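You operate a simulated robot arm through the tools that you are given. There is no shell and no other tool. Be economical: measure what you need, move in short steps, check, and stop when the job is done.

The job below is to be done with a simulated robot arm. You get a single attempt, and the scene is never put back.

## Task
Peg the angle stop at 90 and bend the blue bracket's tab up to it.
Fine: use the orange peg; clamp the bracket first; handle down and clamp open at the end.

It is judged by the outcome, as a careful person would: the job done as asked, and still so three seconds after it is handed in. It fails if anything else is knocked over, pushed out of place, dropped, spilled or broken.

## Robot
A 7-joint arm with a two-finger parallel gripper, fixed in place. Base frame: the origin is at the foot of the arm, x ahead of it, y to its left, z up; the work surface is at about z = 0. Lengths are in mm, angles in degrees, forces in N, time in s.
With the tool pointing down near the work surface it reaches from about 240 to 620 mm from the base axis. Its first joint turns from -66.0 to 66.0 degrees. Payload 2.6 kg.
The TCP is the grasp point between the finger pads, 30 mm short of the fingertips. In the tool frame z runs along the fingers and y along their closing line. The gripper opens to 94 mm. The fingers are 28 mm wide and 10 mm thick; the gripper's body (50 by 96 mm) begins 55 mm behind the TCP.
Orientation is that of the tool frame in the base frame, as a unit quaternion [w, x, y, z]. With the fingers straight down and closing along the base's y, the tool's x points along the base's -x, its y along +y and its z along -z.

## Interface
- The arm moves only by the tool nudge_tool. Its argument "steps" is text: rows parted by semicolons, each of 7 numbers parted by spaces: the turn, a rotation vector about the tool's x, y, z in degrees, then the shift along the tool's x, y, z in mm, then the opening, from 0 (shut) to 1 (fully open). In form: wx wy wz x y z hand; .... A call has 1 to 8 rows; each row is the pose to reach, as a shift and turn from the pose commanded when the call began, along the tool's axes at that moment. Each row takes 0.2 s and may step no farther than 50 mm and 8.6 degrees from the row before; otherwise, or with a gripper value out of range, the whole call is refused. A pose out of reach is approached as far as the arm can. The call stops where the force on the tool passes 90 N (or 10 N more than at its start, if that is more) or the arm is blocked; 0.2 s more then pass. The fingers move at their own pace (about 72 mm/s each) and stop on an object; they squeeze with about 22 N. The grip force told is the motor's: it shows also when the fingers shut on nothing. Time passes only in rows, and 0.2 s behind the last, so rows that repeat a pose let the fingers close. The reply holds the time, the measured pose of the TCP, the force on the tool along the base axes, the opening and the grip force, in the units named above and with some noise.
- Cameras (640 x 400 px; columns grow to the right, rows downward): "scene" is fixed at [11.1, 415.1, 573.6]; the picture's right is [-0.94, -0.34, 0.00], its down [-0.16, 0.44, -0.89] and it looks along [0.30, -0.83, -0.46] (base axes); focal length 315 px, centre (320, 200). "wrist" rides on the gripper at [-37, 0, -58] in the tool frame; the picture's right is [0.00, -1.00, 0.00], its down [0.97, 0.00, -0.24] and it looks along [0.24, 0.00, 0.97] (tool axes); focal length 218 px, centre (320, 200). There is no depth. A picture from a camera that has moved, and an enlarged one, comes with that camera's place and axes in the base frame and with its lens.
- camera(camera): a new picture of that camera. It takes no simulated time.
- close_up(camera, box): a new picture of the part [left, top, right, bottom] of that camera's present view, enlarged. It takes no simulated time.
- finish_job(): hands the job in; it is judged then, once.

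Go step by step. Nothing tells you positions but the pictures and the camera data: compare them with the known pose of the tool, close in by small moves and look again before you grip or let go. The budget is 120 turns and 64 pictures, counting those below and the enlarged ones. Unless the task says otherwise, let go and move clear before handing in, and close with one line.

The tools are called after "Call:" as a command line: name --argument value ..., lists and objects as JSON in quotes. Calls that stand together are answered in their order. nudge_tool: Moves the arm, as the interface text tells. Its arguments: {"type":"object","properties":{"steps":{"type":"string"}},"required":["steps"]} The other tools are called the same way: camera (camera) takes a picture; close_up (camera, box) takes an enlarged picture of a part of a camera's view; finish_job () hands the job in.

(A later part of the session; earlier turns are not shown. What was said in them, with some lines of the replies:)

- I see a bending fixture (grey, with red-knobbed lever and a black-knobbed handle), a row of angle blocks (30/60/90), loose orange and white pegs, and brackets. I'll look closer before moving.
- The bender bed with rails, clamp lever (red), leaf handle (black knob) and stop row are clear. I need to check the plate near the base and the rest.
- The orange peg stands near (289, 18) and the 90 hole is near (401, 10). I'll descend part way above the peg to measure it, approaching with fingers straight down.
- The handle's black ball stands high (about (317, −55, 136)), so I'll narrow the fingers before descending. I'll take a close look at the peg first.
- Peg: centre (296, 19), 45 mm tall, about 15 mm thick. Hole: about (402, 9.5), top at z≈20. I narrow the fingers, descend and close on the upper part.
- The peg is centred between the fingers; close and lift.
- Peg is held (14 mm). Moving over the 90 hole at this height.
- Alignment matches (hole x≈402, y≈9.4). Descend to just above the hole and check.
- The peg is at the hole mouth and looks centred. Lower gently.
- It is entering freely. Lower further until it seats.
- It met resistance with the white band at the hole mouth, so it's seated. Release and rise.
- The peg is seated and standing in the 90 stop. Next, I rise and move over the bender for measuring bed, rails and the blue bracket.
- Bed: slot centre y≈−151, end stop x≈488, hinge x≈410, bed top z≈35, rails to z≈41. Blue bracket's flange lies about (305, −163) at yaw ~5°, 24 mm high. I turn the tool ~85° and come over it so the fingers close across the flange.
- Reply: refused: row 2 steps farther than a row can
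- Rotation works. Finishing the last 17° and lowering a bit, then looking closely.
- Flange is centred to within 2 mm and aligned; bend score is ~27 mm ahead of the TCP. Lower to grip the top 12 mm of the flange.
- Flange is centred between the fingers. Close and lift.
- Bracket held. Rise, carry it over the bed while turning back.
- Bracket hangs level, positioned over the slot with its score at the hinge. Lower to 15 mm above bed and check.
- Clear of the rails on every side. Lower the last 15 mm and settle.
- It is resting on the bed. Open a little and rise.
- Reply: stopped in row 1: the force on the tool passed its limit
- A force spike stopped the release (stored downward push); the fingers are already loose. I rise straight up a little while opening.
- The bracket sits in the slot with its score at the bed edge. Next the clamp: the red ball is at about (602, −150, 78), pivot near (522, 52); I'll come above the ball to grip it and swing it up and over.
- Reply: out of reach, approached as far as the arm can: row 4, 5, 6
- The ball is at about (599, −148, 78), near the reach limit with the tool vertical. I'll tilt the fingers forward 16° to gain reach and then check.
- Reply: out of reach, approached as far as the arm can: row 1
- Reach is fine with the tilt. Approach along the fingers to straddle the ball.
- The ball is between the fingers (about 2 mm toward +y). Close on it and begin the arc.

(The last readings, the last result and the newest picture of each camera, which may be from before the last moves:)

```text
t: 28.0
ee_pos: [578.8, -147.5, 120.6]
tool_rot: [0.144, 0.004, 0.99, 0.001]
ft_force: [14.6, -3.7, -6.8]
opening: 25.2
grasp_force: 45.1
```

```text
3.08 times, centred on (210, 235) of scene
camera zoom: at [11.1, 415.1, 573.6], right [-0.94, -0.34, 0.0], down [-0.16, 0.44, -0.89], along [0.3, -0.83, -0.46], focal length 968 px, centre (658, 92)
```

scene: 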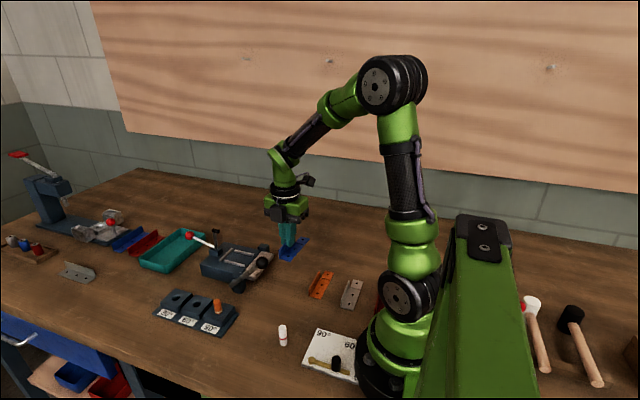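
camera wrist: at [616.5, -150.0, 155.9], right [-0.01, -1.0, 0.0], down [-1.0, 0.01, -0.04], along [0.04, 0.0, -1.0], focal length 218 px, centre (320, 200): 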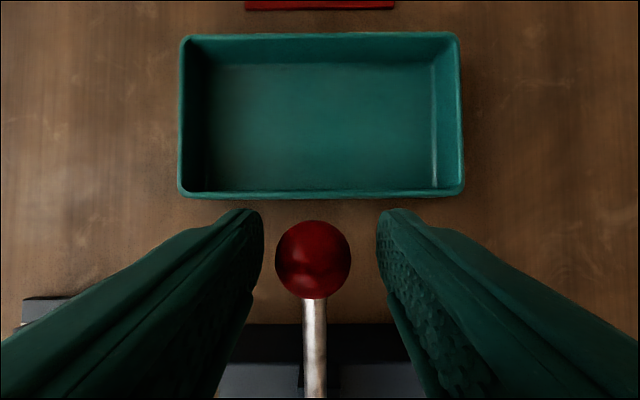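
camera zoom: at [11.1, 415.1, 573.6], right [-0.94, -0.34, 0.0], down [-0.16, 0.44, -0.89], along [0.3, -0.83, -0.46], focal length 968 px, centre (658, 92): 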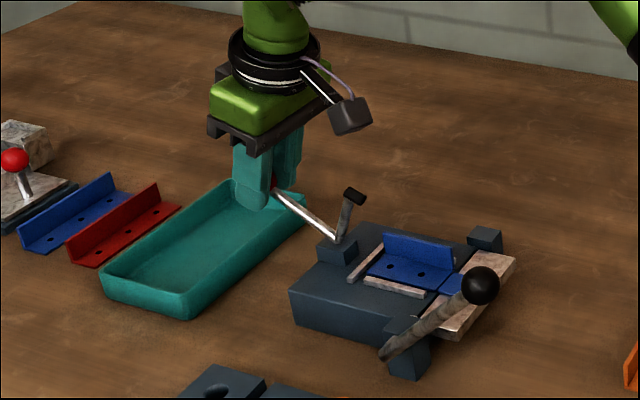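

The lever follows (arm tip swinging). Continue with a slightly larger radius, to ~78°.

Call:
nudge_tool --steps "0 0 0 3.5 0 -8 0.15;0 0 0 7.3 0 -15.5 0.15;0 0 0 13 0 -22 0.15;0 0 0 19.2 0 -28.1 0.15;0 0 0 26.3 0 -33.3 0.15;0 0 0 33.8 0 -37.9 0.15;0 0 0 33.8 0 -37.9 0.15"

Call:
close_up --camera "scene" --box '[130, 170, 290, 300]'

```text
t: 29.6
ee_pos: [535.2, -148.2, 146.0]
tool_rot: [0.141, 0.005, 0.99, 0.001]
ft_force: [-0.4, -0.4, -0.9]
opening: 14.0
grasp_force: 0.1
```

```text
3.08 times, centred on (210, 235) of scene
camera zoom: at [11.1, 415.1, 573.6], right [-0.94, -0.34, 0.0], down [-0.16, 0.44, -0.89], along [0.3, -0.83, -0.46], focal length 968 px, centre (658, 92)
```

zoom: 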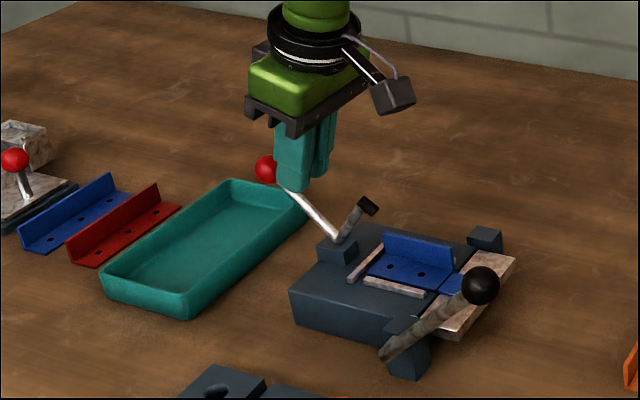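

The ball slipped out, but the lever stayed part way. I'll open, back off, and instead push it over from its far side with closed fingers.

Call:
nudge_tool --steps "0 0 0 0 0 0 0.3;0 0 0 0 0 0 0.5;0 0 0 0 0 0 0.5;0 0 0 0 0 -25 0.5;0 0 0 0 0 -50 0.5;0 0 0 -30 0 -50 0.3;0 0 0 -60 0 -45 0;0 0 0 -80 0 -40 0"

Call:
camera --camera "wrist"

```text
t: 31.4
ee_pos: [601.7, -147.7, 206.9]
tool_rot: [0.141, 0.005, 0.99, 0.001]
ft_force: [0.5, -0.8, 0.3]
opening: 0.1
grasp_force: 22.0
```

```text
15 pictures are left
camera wrist: at [622.2, -148.5, 272.4], right [-0.01, -1.0, 0.0], down [-1.0, 0.01, -0.04], along [0.04, 0.0, -1.0], focal length 218 px, centre (320, 200)
```

wrist: 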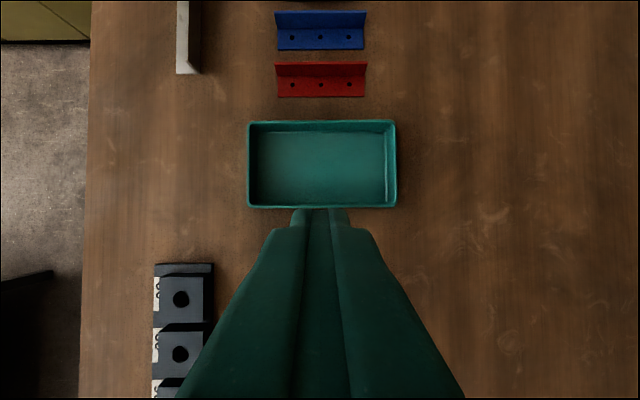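

The ball is now at about (582, −148, 118). I move just beyond it and lower the closed fingers behind it.

Call:
nudge_tool --steps "0 0 0 -6 0 10 0;0 0 0 -4 0 22 0;0 0 0 0.5 0 38 0;0 0 0 5 0 54 0;0 0 0 11 0 73 0;0 0 0 11 0 73 0"

Call:
close_up --camera "scene" --box '[130, 170, 290, 300]'

```text
t: 32.8
ee_pos: [611.1, -147.8, 133.1]
tool_rot: [0.14, 0.006, 0.99, 0.001]
ft_force: [-0.6, 0.2, -0.1]
opening: 0.0
grasp_force: 22.2
```

```text
3.08 times, centred on (210, 235) of scene
camera zoom: at [11.1, 415.1, 573.6], right [-0.94, -0.34, 0.0], down [-0.16, 0.44, -0.89], along [0.3, -0.83, -0.46], focal length 968 px, centre (658, 92)
```

zoom: 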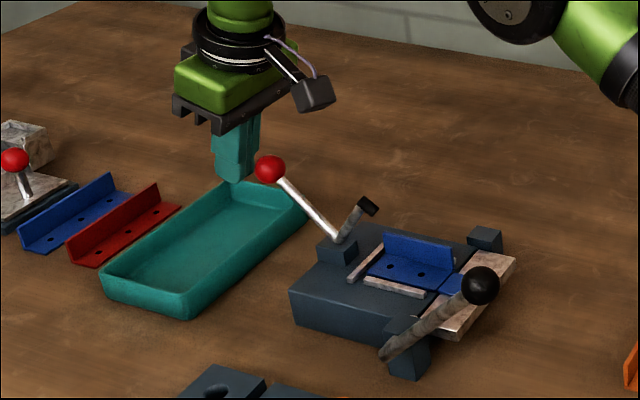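

Fingers are behind the ball. Push it toward −x, rising along its arc.

Call:
nudge_tool --steps "0 0 0 8.5 0 -6.6 0;0 0 0 17 0 -13.3 0;0 0 0 26 0 -19 0;0 0 0 34.5 0 -24.6 0;0 0 0 43.5 0 -29.5 0;0 0 0 52.6 0 -34 0;0 0 0 60 0 -37 0;0 0 0 66.4 0 -40.1 0"

Call:
close_up --camera "scene" --box '[130, 170, 290, 300]'

```text
t: 34.6
ee_pos: [533.3, -146.3, 147.8]
tool_rot: [0.133, 0.006, 0.991, 0.003]
ft_force: [-0.9, 0.4, -1.7]
opening: 0.0
grasp_force: 22.3
```

```text
3.08 times, centred on (210, 235) of scene
camera zoom: at [11.1, 415.1, 573.6], right [-0.94, -0.34, 0.0], down [-0.16, 0.44, -0.89], along [0.3, -0.83, -0.46], focal length 968 px, centre (658, 92)
```

zoom: 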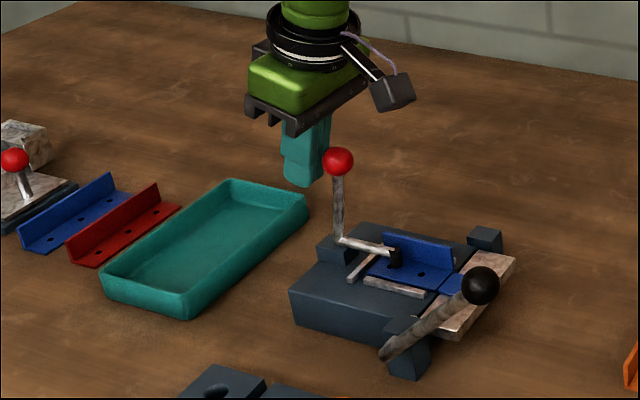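

The lever is near upright and the arm tip is almost on the bracket. Push a bit further until it resists.

Call:
nudge_tool --steps "0 0 0 4 0 -1 0;0 0 0 8 0 -2 0;0 0 0 12 0 -3 0;0 0 0 15 0 -4 0;0 0 0 18 0 -5 0"

Call:
close_up --camera "scene" --box '[190, 200, 290, 290]'

```text
t: 35.8
ee_pos: [523.7, -146.0, 157.0]
tool_rot: [0.152, 0.0, 0.988, -0.004]
ft_force: [60.4, -2.8, -8.6]
opening: 0.0
grasp_force: 22.3
```

```text
4.44 times, centred on (240, 245) of scene
camera zoom: at [11.2, 415.1, 573.6], right [-0.94, -0.34, 0.0], down [-0.16, 0.44, -0.89], along [0.3, -0.83, -0.46], focal length 1398 px, centre (676, 0)
```

zoom: 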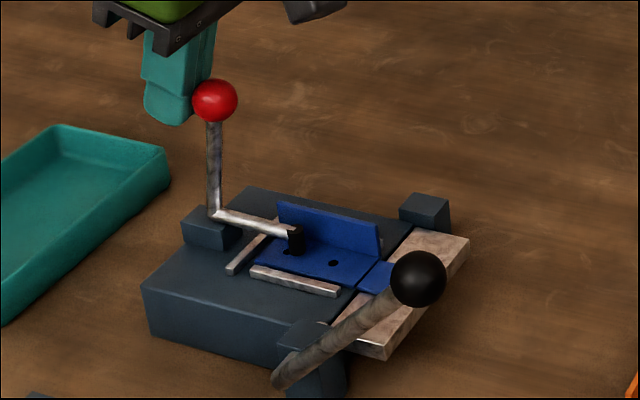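

The clamp now holds the bracket (60 N resistance). Back off, rise, straighten the tool and go toward the bending handle.

Call:
nudge_tool --steps "0 0 0 -14.4 0 4.2 0;0 0 0 -32.4 0 -21.8 0;0 0 0 -44.9 0 -65 0;0 8 0 -23.7 30 -81.6 0.085;0 16 0 9.9 60 -91.4 0.085;0 16 0 48.3 85 -102.5 0.085;0 16 0 48.3 85 -102.5 0.085"

Call:
close_up --camera "scene" --box '[190, 200, 290, 290]'

```text
t: 37.4
ee_pos: [442.8, -61.2, 239.3]
tool_rot: [0.0, 0.006, 1.0, 0.001]
ft_force: [0.3, 0.6, 1.0]
opening: 8.0
grasp_force: 0.1
```

```text
4.44 times, centred on (240, 245) of scene
camera zoom: at [11.0, 415.1, 573.6], right [-0.94, -0.34, 0.0], down [-0.16, 0.44, -0.89], along [0.3, -0.83, -0.46], focal length 1398 px, centre (676, 0)
```

zoom: 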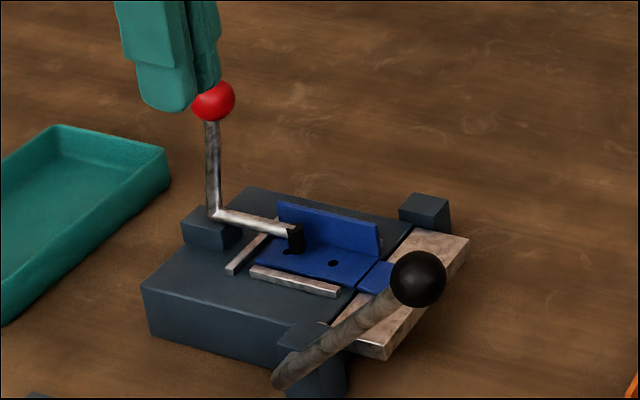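

Clamp stays shut. Travel over to the near side of the black ball and look.

Call:
nudge_tool --steps "0 0 0 40 2 0 0.085;0 0 0 80 4 0 0.085;0 0 0 120 6 0 0.085;0 0 0 162 6 0 0.085;0 0 0 162 6 20 0.085;0 0 0 162 6 20 0.085"

Call:
camera --camera "wrist"

```text
t: 38.8
ee_pos: [281.6, -53.4, 218.7]
tool_rot: [0.002, 0.004, 1.0, 0.002]
ft_force: [0.3, -0.4, -0.4]
opening: 8.1
grasp_force: 0.0
```

```text
10 pictures are left
camera wrist: at [319.5, -54.6, 274.7], right [-0.01, -1.0, 0.0], down [-0.97, 0.01, 0.24], along [-0.24, 0.0, -0.97], focal length 218 px, centre (320, 200)
```

wrist: 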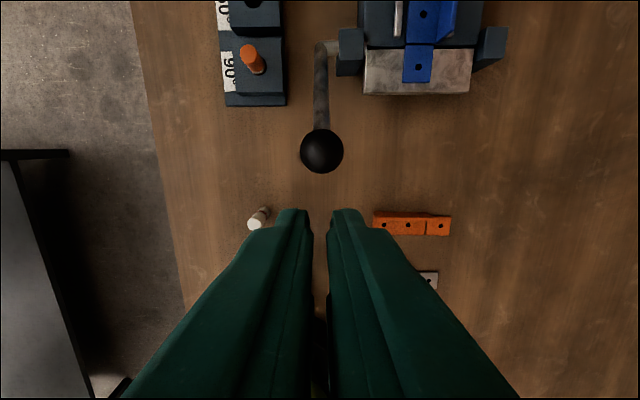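

Ball confirmed at (317, −56). Lower behind it, then start pushing it up and over along its arc.

Call:
nudge_tool --steps "0 0 0 0 -2 35 0.085;0 0 0 0 -2 65 0.085;0 0 0 -8 -2 65 0.085;0 0 0 -20 -2 56 0.085;0 0 0 -33 -2 47 0.085;0 0 0 -49 -2 40 0.085;0 0 0 -66 -2 34 0.085;0 0 0 -66 -2 34 0.085"

Call:
close_up --camera "scene" --box '[180, 180, 310, 300]'

```text
t: 40.6
ee_pos: [347.8, -56.3, 183.5]
tool_rot: [0.002, 0.004, 1.0, 0.0]
ft_force: [-0.6, 0.0, -1.0]
opening: 8.2
grasp_force: 0.0
```

```text
3.33 times, centred on (245, 240) of scene
camera zoom: at [11.1, 415.1, 573.6], right [-0.94, -0.34, 0.0], down [-0.16, 0.44, -0.89], along [0.3, -0.83, -0.46], focal length 1049 px, centre (570, 67)
```

zoom: 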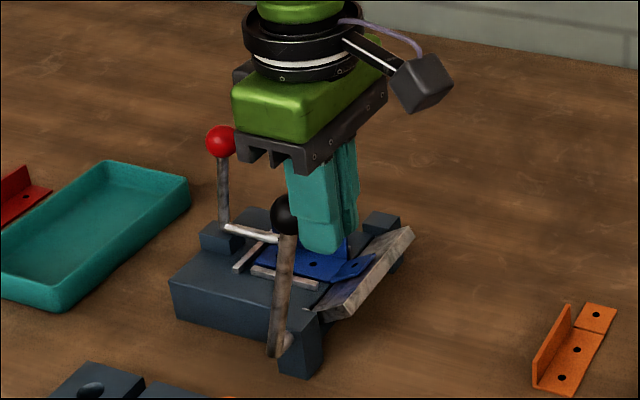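

The leaf and tab rise together. Continue over the top toward 90°.

Call:
nudge_tool --steps "0 0 0 -18 0 -4 0.085;0 0 0 -35 0 -5 0.085;0 0 0 -53 0 -5 0.085;0 0 0 -71 0 -3 0.085;0 0 0 -88 0 1 0.085;0 0 0 -104 0 6 0.085;0 0 0 -114 0 11 0.085;0 0 0 -122 0 15 0.085"

Call:
close_up --camera "scene" --box '[160, 180, 290, 300]'

```text
t: 42.4
ee_pos: [470.0, -56.8, 169.9]
tool_rot: [0.001, 0.004, 1.0, 0.002]
ft_force: [0.5, 0.3, -0.4]
opening: 8.2
grasp_force: 0.1
```

```text
3.33 times, centred on (225, 240) of scene
camera zoom: at [11.1, 415.1, 573.6], right [-0.94, -0.34, 0.0], down [-0.16, 0.44, -0.89], along [0.3, -0.83, -0.46], focal length 1049 px, centre (637, 67)
```

zoom: 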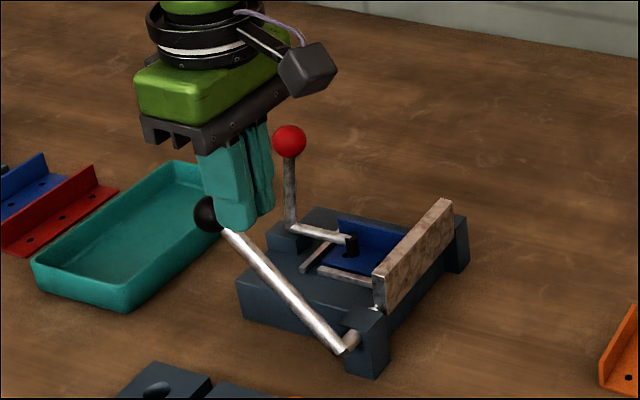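

The leaf is nearly upright. Push on gently to meet the stop.

Call:
nudge_tool --steps "0 0 0 -5 0 3 0.085;0 0 0 -10 0 7 0.085;0 0 0 -15 0 11 0.085;0 0 0 -19 0 14 0.085;0 0 0 -23 0 17 0.085;0 0 0 -27 0 20 0.085;0 0 0 -30 0 22 0.085"

```text
t: 44.0
ee_pos: [498.3, -55.1, 148.8]
tool_rot: [-0.002, 0.006, 1.0, 0.004]
ft_force: [-26.8, 13.1, 7.7]
opening: 27.7
grasp_force: 45.1
```

There's resistance now, but the ball has wedged the fingers open. Check the leaf.

Call:
close_up --camera "scene" --box '[160, 180, 290, 300]'

```text
3.33 times, centred on (225, 240) of scene
camera zoom: at [11.0, 415.1, 573.5], right [-0.94, -0.34, 0.0], down [-0.16, 0.44, -0.89], along [0.3, -0.83, -0.46], focal length 1049 px, centre (637, 67)
```

zoom: 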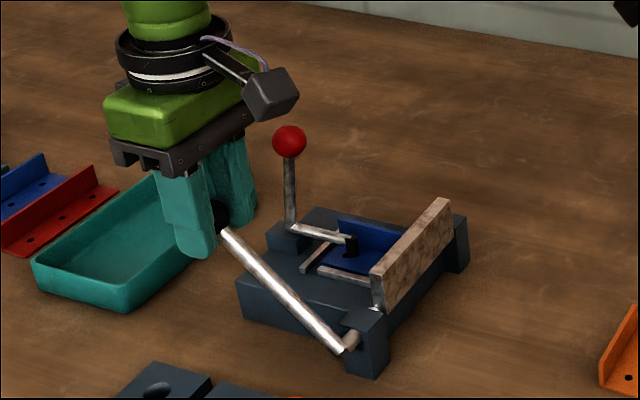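

Call:
close_up --camera "scene" --box '[225, 230, 305, 290]'

```text
6.67 times, centred on (265, 260) of scene
camera zoom: at [11.0, 415.1, 573.5], right [-0.94, -0.34, 0.0], down [-0.16, 0.44, -0.89], along [0.3, -0.83, -0.46], focal length 2097 px, centre (687, -200)
```

zoom: 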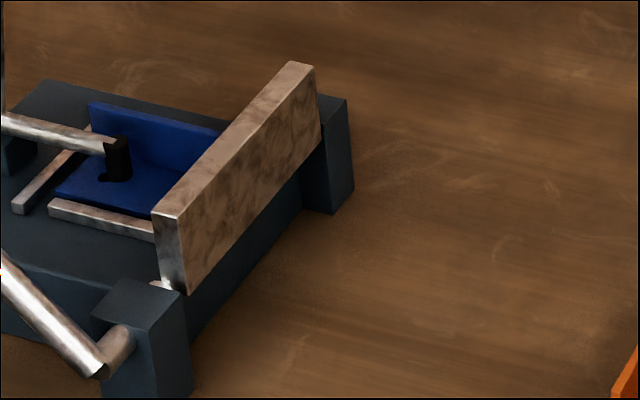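

The leaf looks vertical. I press a little further to be sure it's against the 90 stop.

Call:
nudge_tool --steps "0 0 0 -2 0 2 0.1;0 0 0 -4 0 4 0.1;0 0 0 -6 0 6 0.1;0 0 0 -6 0 6 0.1"

```text
t: 45.0
ee_pos: [505.8, -55.1, 143.1]
tool_rot: [0.002, 0.005, 1.0, 0.005]
ft_force: [-16.4, 20.7, 22.9]
opening: 27.5
grasp_force: 44.7
```

Call:
close_up --camera "scene" --box '[205, 230, 285, 290]'

```text
6.67 times, centred on (245, 260) of scene
camera zoom: at [10.9, 415.2, 573.5], right [-0.94, -0.34, 0.0], down [-0.16, 0.44, -0.89], along [0.3, -0.83, -0.46], focal length 2097 px, centre (820, -200)
```

zoom: 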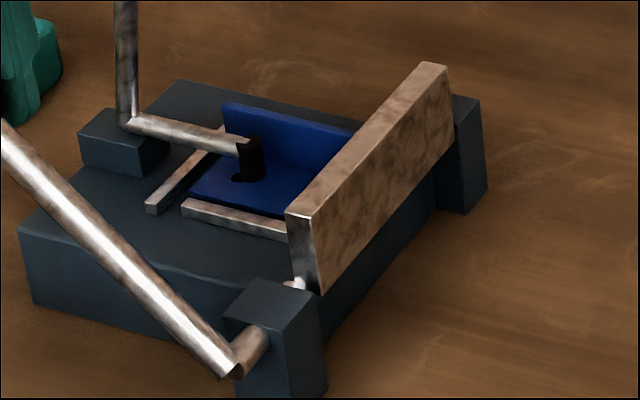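

The leaf didn't move further: it's at the 90 stop. Open, rise off the ball, and go round to its far side to bring the handle back.

Call:
nudge_tool --steps "0 0 0 3 0 -3 0.35;0 0 0 3 0 -3 0.5;0 0 0 3 0 -3 0.5;0 0 0 3 0 -40 0.5;0 0 0 -5 0 -75 0.3;0 0 0 -40 0 -75 0;0 0 0 -40 0 -40 0;0 0 0 -40 0 -3 0"

Call:
camera --camera "wrist"

```text
t: 46.8
ee_pos: [547.2, -58.0, 144.9]
tool_rot: [0.003, 0.005, 1.0, 0.001]
ft_force: [0.9, 0.6, -0.9]
opening: 0.0
grasp_force: 21.6
```

```text
4 pictures are left
camera wrist: at [584.6, -58.2, 201.4], right [-0.01, -1.0, 0.0], down [-0.97, 0.01, 0.24], along [-0.24, 0.0, -0.97], focal length 218 px, centre (320, 200)
```

wrist: 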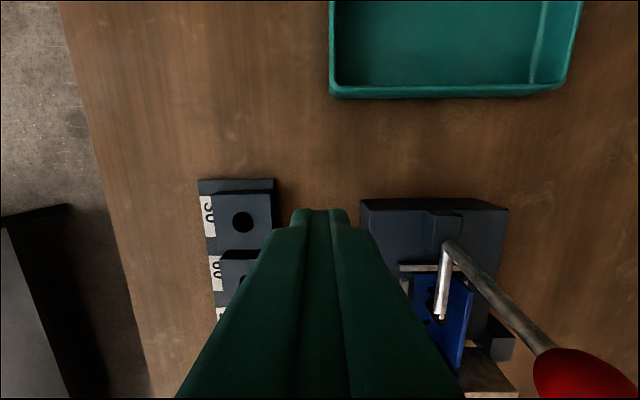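

Fingers are beyond the ball. Push it back up toward −x along its arc.

Call:
nudge_tool --steps "0 0 0 8 2 -1 0;0 0 0 24 2 -14 0;0 0 0 40.5 2 -27 0;0 0 0 57 2 -35 0;0 0 0 73.5 2 -41 0;0 0 0 91 2 -44 0;0 0 0 109 2 -46 0;0 0 0 127 2 -46 0"

Call:
close_up --camera "scene" --box '[170, 170, 310, 300]'

```text
t: 48.6
ee_pos: [418.0, -55.5, 191.5]
tool_rot: [0.002, 0.005, 1.0, 0.0]
ft_force: [0.3, -0.6, -0.2]
opening: 0.3
grasp_force: 21.9
```

```text
3.08 times, centred on (240, 235) of scene
camera zoom: at [11.1, 415.1, 573.6], right [-0.94, -0.34, 0.0], down [-0.16, 0.44, -0.89], along [0.3, -0.83, -0.46], focal length 968 px, centre (566, 92)
```

zoom: 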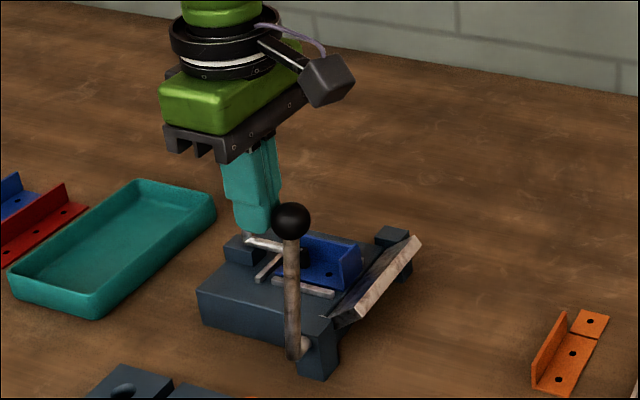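

The tab stays bent at 90 and the leaf is coming down. Continue to the handle's rest.

Call:
nudge_tool --steps "0 0 0 17 0 2 0;0 0 0 34 0 7 0;0 0 0 50 0 13 0;0 0 0 62 0 19 0;0 0 0 75 0 27 0;0 0 0 80 0 31 0;0 0 0 84 0 35 0;0 0 0 87 0 37 0"

```text
t: 50.4
ee_pos: [340.4, -53.4, 158.0]
tool_rot: [0.018, 0.002, 1.0, -0.002]
ft_force: [49.4, 6.6, 16.9]
opening: 0.0
grasp_force: 21.9
```

Firm resistance: handle is fully down. Back off, rise, and travel to the near side of the red clamp ball.

Call:
nudge_tool --steps "0 0 0 -12 0 0 0;0 0 0 -14 0 -40 0;0 0 0 -20 0 -80 0;0 0 0 -48 -22 -85 0;0 0 0 -78 -50 -85 0;0 0 0 -106 -75 -85 0;0 0 0 -129 -92 -85 0;0 0 0 -129 -92 -85 0"

Call:
camera --camera "wrist"

```text
t: 52.2
ee_pos: [457.6, -147.6, 239.5]
tool_rot: [0.001, 0.005, 1.0, 0.002]
ft_force: [0.2, 0.5, -0.2]
opening: 0.0
grasp_force: 21.5
```

```text
2 pictures are left
camera wrist: at [497.2, -148.4, 296.2], right [-0.01, -1.0, 0.0], down [-0.97, 0.01, 0.24], along [-0.24, 0.0, -0.97], focal length 218 px, centre (320, 200)
```

wrist: 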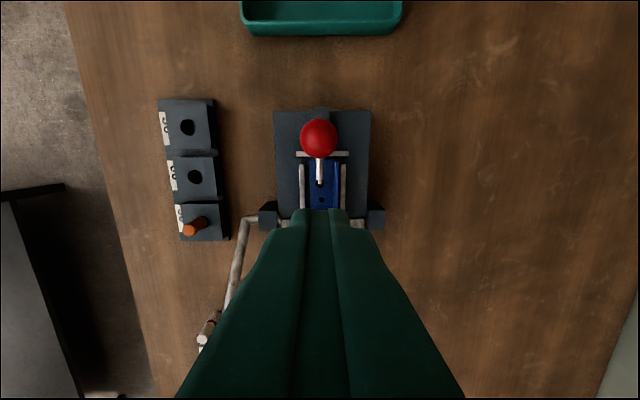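

The red ball is at (503, −148), fingers 16 mm short of it. Lower and push it over toward +x.

Call:
nudge_tool --steps "0 0 0 0 0 45 0;0 0 0 0 0 83 0;0 0 0 -17 0 82 0;0 0 0 -36 0 80 0;0 0 0 -59 0 82 0;0 0 0 -81 0 89 0;0 0 0 -99 0 101 0;0 0 0 -113 0 117 0"

```text
t: 54.0
ee_pos: [573.3, -147.2, 122.3]
tool_rot: [0.002, 0.005, 1.0, 0.001]
ft_force: [0.5, -0.5, -0.5]
opening: 0.0
grasp_force: 22.3
```

Moving freely. Press down the last part to its open rest.

Call:
nudge_tool --steps "0 0 0 -2.5 0 7 0;0 0 0 -5 0 14 0;0 0 0 -6 0 19 0;0 0 0 -7 0 23 0;0 0 0 -7 0 26 0"

```text
t: 54.6
ee_pos: [573.1, -148.4, 116.9]
tool_rot: [-0.002, 0.013, 1.0, 0.005]
ft_force: [-25.7, 3.1, 16.3]
opening: 0.0
grasp_force: 22.2
stopped in row 3: the force on the tool passed its limit (the readings are from after the stop); the commanded pose is now the measured one
```

The stop force comes where the ball's original open position would be. Rise clear and check.

Call:
nudge_tool --steps "0 0 0 3 0 -15 0;0 0 0 5 0 -50 0;0 0 0 10 0 -95 0;0 0 0 45 0 -125 0;0 0 0 90 0 -140 0;0 0 0 135 0 -150 0;0 0 0 180 0 -150 0"

Call:
close_up --camera "scene" --box '[130, 200, 310, 330]'

```text
t: 56.2
ee_pos: [396.1, -144.8, 264.2]
tool_rot: [-0.001, 0.01, 1.0, 0.004]
ft_force: [0.7, -0.2, -0.1]
opening: 0.1
grasp_force: 22.2
```

```text
3.08 times, centred on (220, 265) of scene
camera zoom: at [11.1, 415.1, 573.6], right [-0.94, -0.34, 0.0], down [-0.16, 0.44, -0.89], along [0.3, -0.83, -0.46], focal length 968 px, centre (628, 0)
```

zoom: 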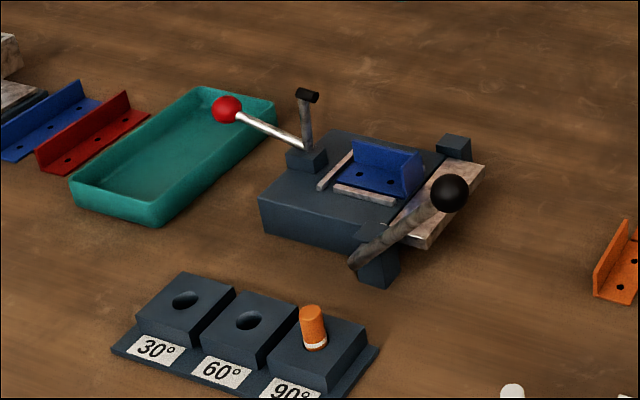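

Nearly all done: tab at 90°, handle down, clamp arm up. The lever appears a few degrees short of its original rest, so I'll press its shaft gently down.

Call:
nudge_tool --steps "0 0 0 -45 -3 0 0;0 0 0 -90 -3 0 0;0 0 0 -130 -3 20 0;0 0 0 -165 -3 50 0;0 0 0 -172 -3 95 0;0 0 0 -172 -3 130 0;0 0 0 -172 -3 130 0"

Call:
nudge_tool --steps "0 0 0 0 0 6 0;0 0 0 0 0 12 0;0 0 0 0 0 16 0;0 0 0 0 0 19 0;0 0 0 0 0 22 0;0 0 0 0 0 25 0"

```text
t: 57.9
ee_pos: [567.1, -150.6, 134.4]
tool_rot: [-0.001, 0.011, 1.0, 0.004]
ft_force: [-0.4, 0.2, 0.7]
opening: 0.0
grasp_force: 22.0
```

```text
t: 59.2
ee_pos: [566.3, -151.2, 111.5]
tool_rot: [0.001, 0.012, 1.0, 0.003]
ft_force: [-5.9, 1.0, 11.7]
opening: 0.0
grasp_force: 22.7
```

Light contact so far (tips at z≈81). A few more millimetres down.

Call:
nudge_tool --steps "0 0 0 0 0 2 0;0 0 0 0 0 4 0;0 0 0 0 0 6 0;0 0 0 0 0 7 0"

```text
t: 60.2
ee_pos: [568.8, -151.4, 110.7]
tool_rot: [0.004, 0.01, 1.0, 0.002]
ft_force: [-27.0, -0.3, 48.7]
opening: 0.1
grasp_force: 21.7
```

It's solid: the lever is on its open stop. Rise clear and take the last check.

Call:
nudge_tool --steps "0 0 0 2 0 -15 0;0 0 0 5 0 -55 0;0 0 0 10 0 -100 0;0 0 0 45 0 -130 0;0 0 0 90 0 -150 0;0 0 0 135 0 -160 0;0 0 0 180 0 -160 0;0 0 0 180 0 -160 0"

Call:
close_up --camera "scene" --box '[150, 210, 300, 310]'

```text
t: 62.0
ee_pos: [386.5, -149.1, 263.0]
tool_rot: [0.0, 0.011, 1.0, 0.003]
ft_force: [-0.2, 0.7, -0.2]
opening: 0.4
grasp_force: 21.7
```

```text
4.00 times, centred on (225, 260) of scene
camera zoom: at [11.0, 415.1, 573.6], right [-0.94, -0.34, 0.0], down [-0.16, 0.44, -0.89], along [0.3, -0.83, -0.46], focal length 1258 px, centre (700, -40)
```

zoom: 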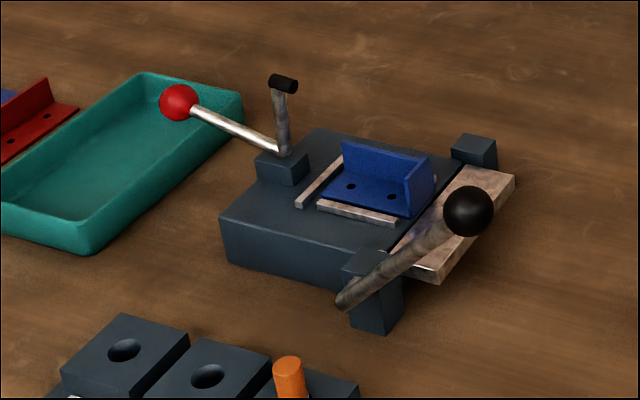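

The blue bracket's tab stands at 90°, the handle is down, the clamp is open, and the orange peg is in the 90 stop. Handing in.

Call:
finish_job

```text
The job is handed in.
```

The blue bracket was clamped and its tab bent up to the 90 stop, set with the orange peg; the handle is down, the clamp is open, and the job is handed in.
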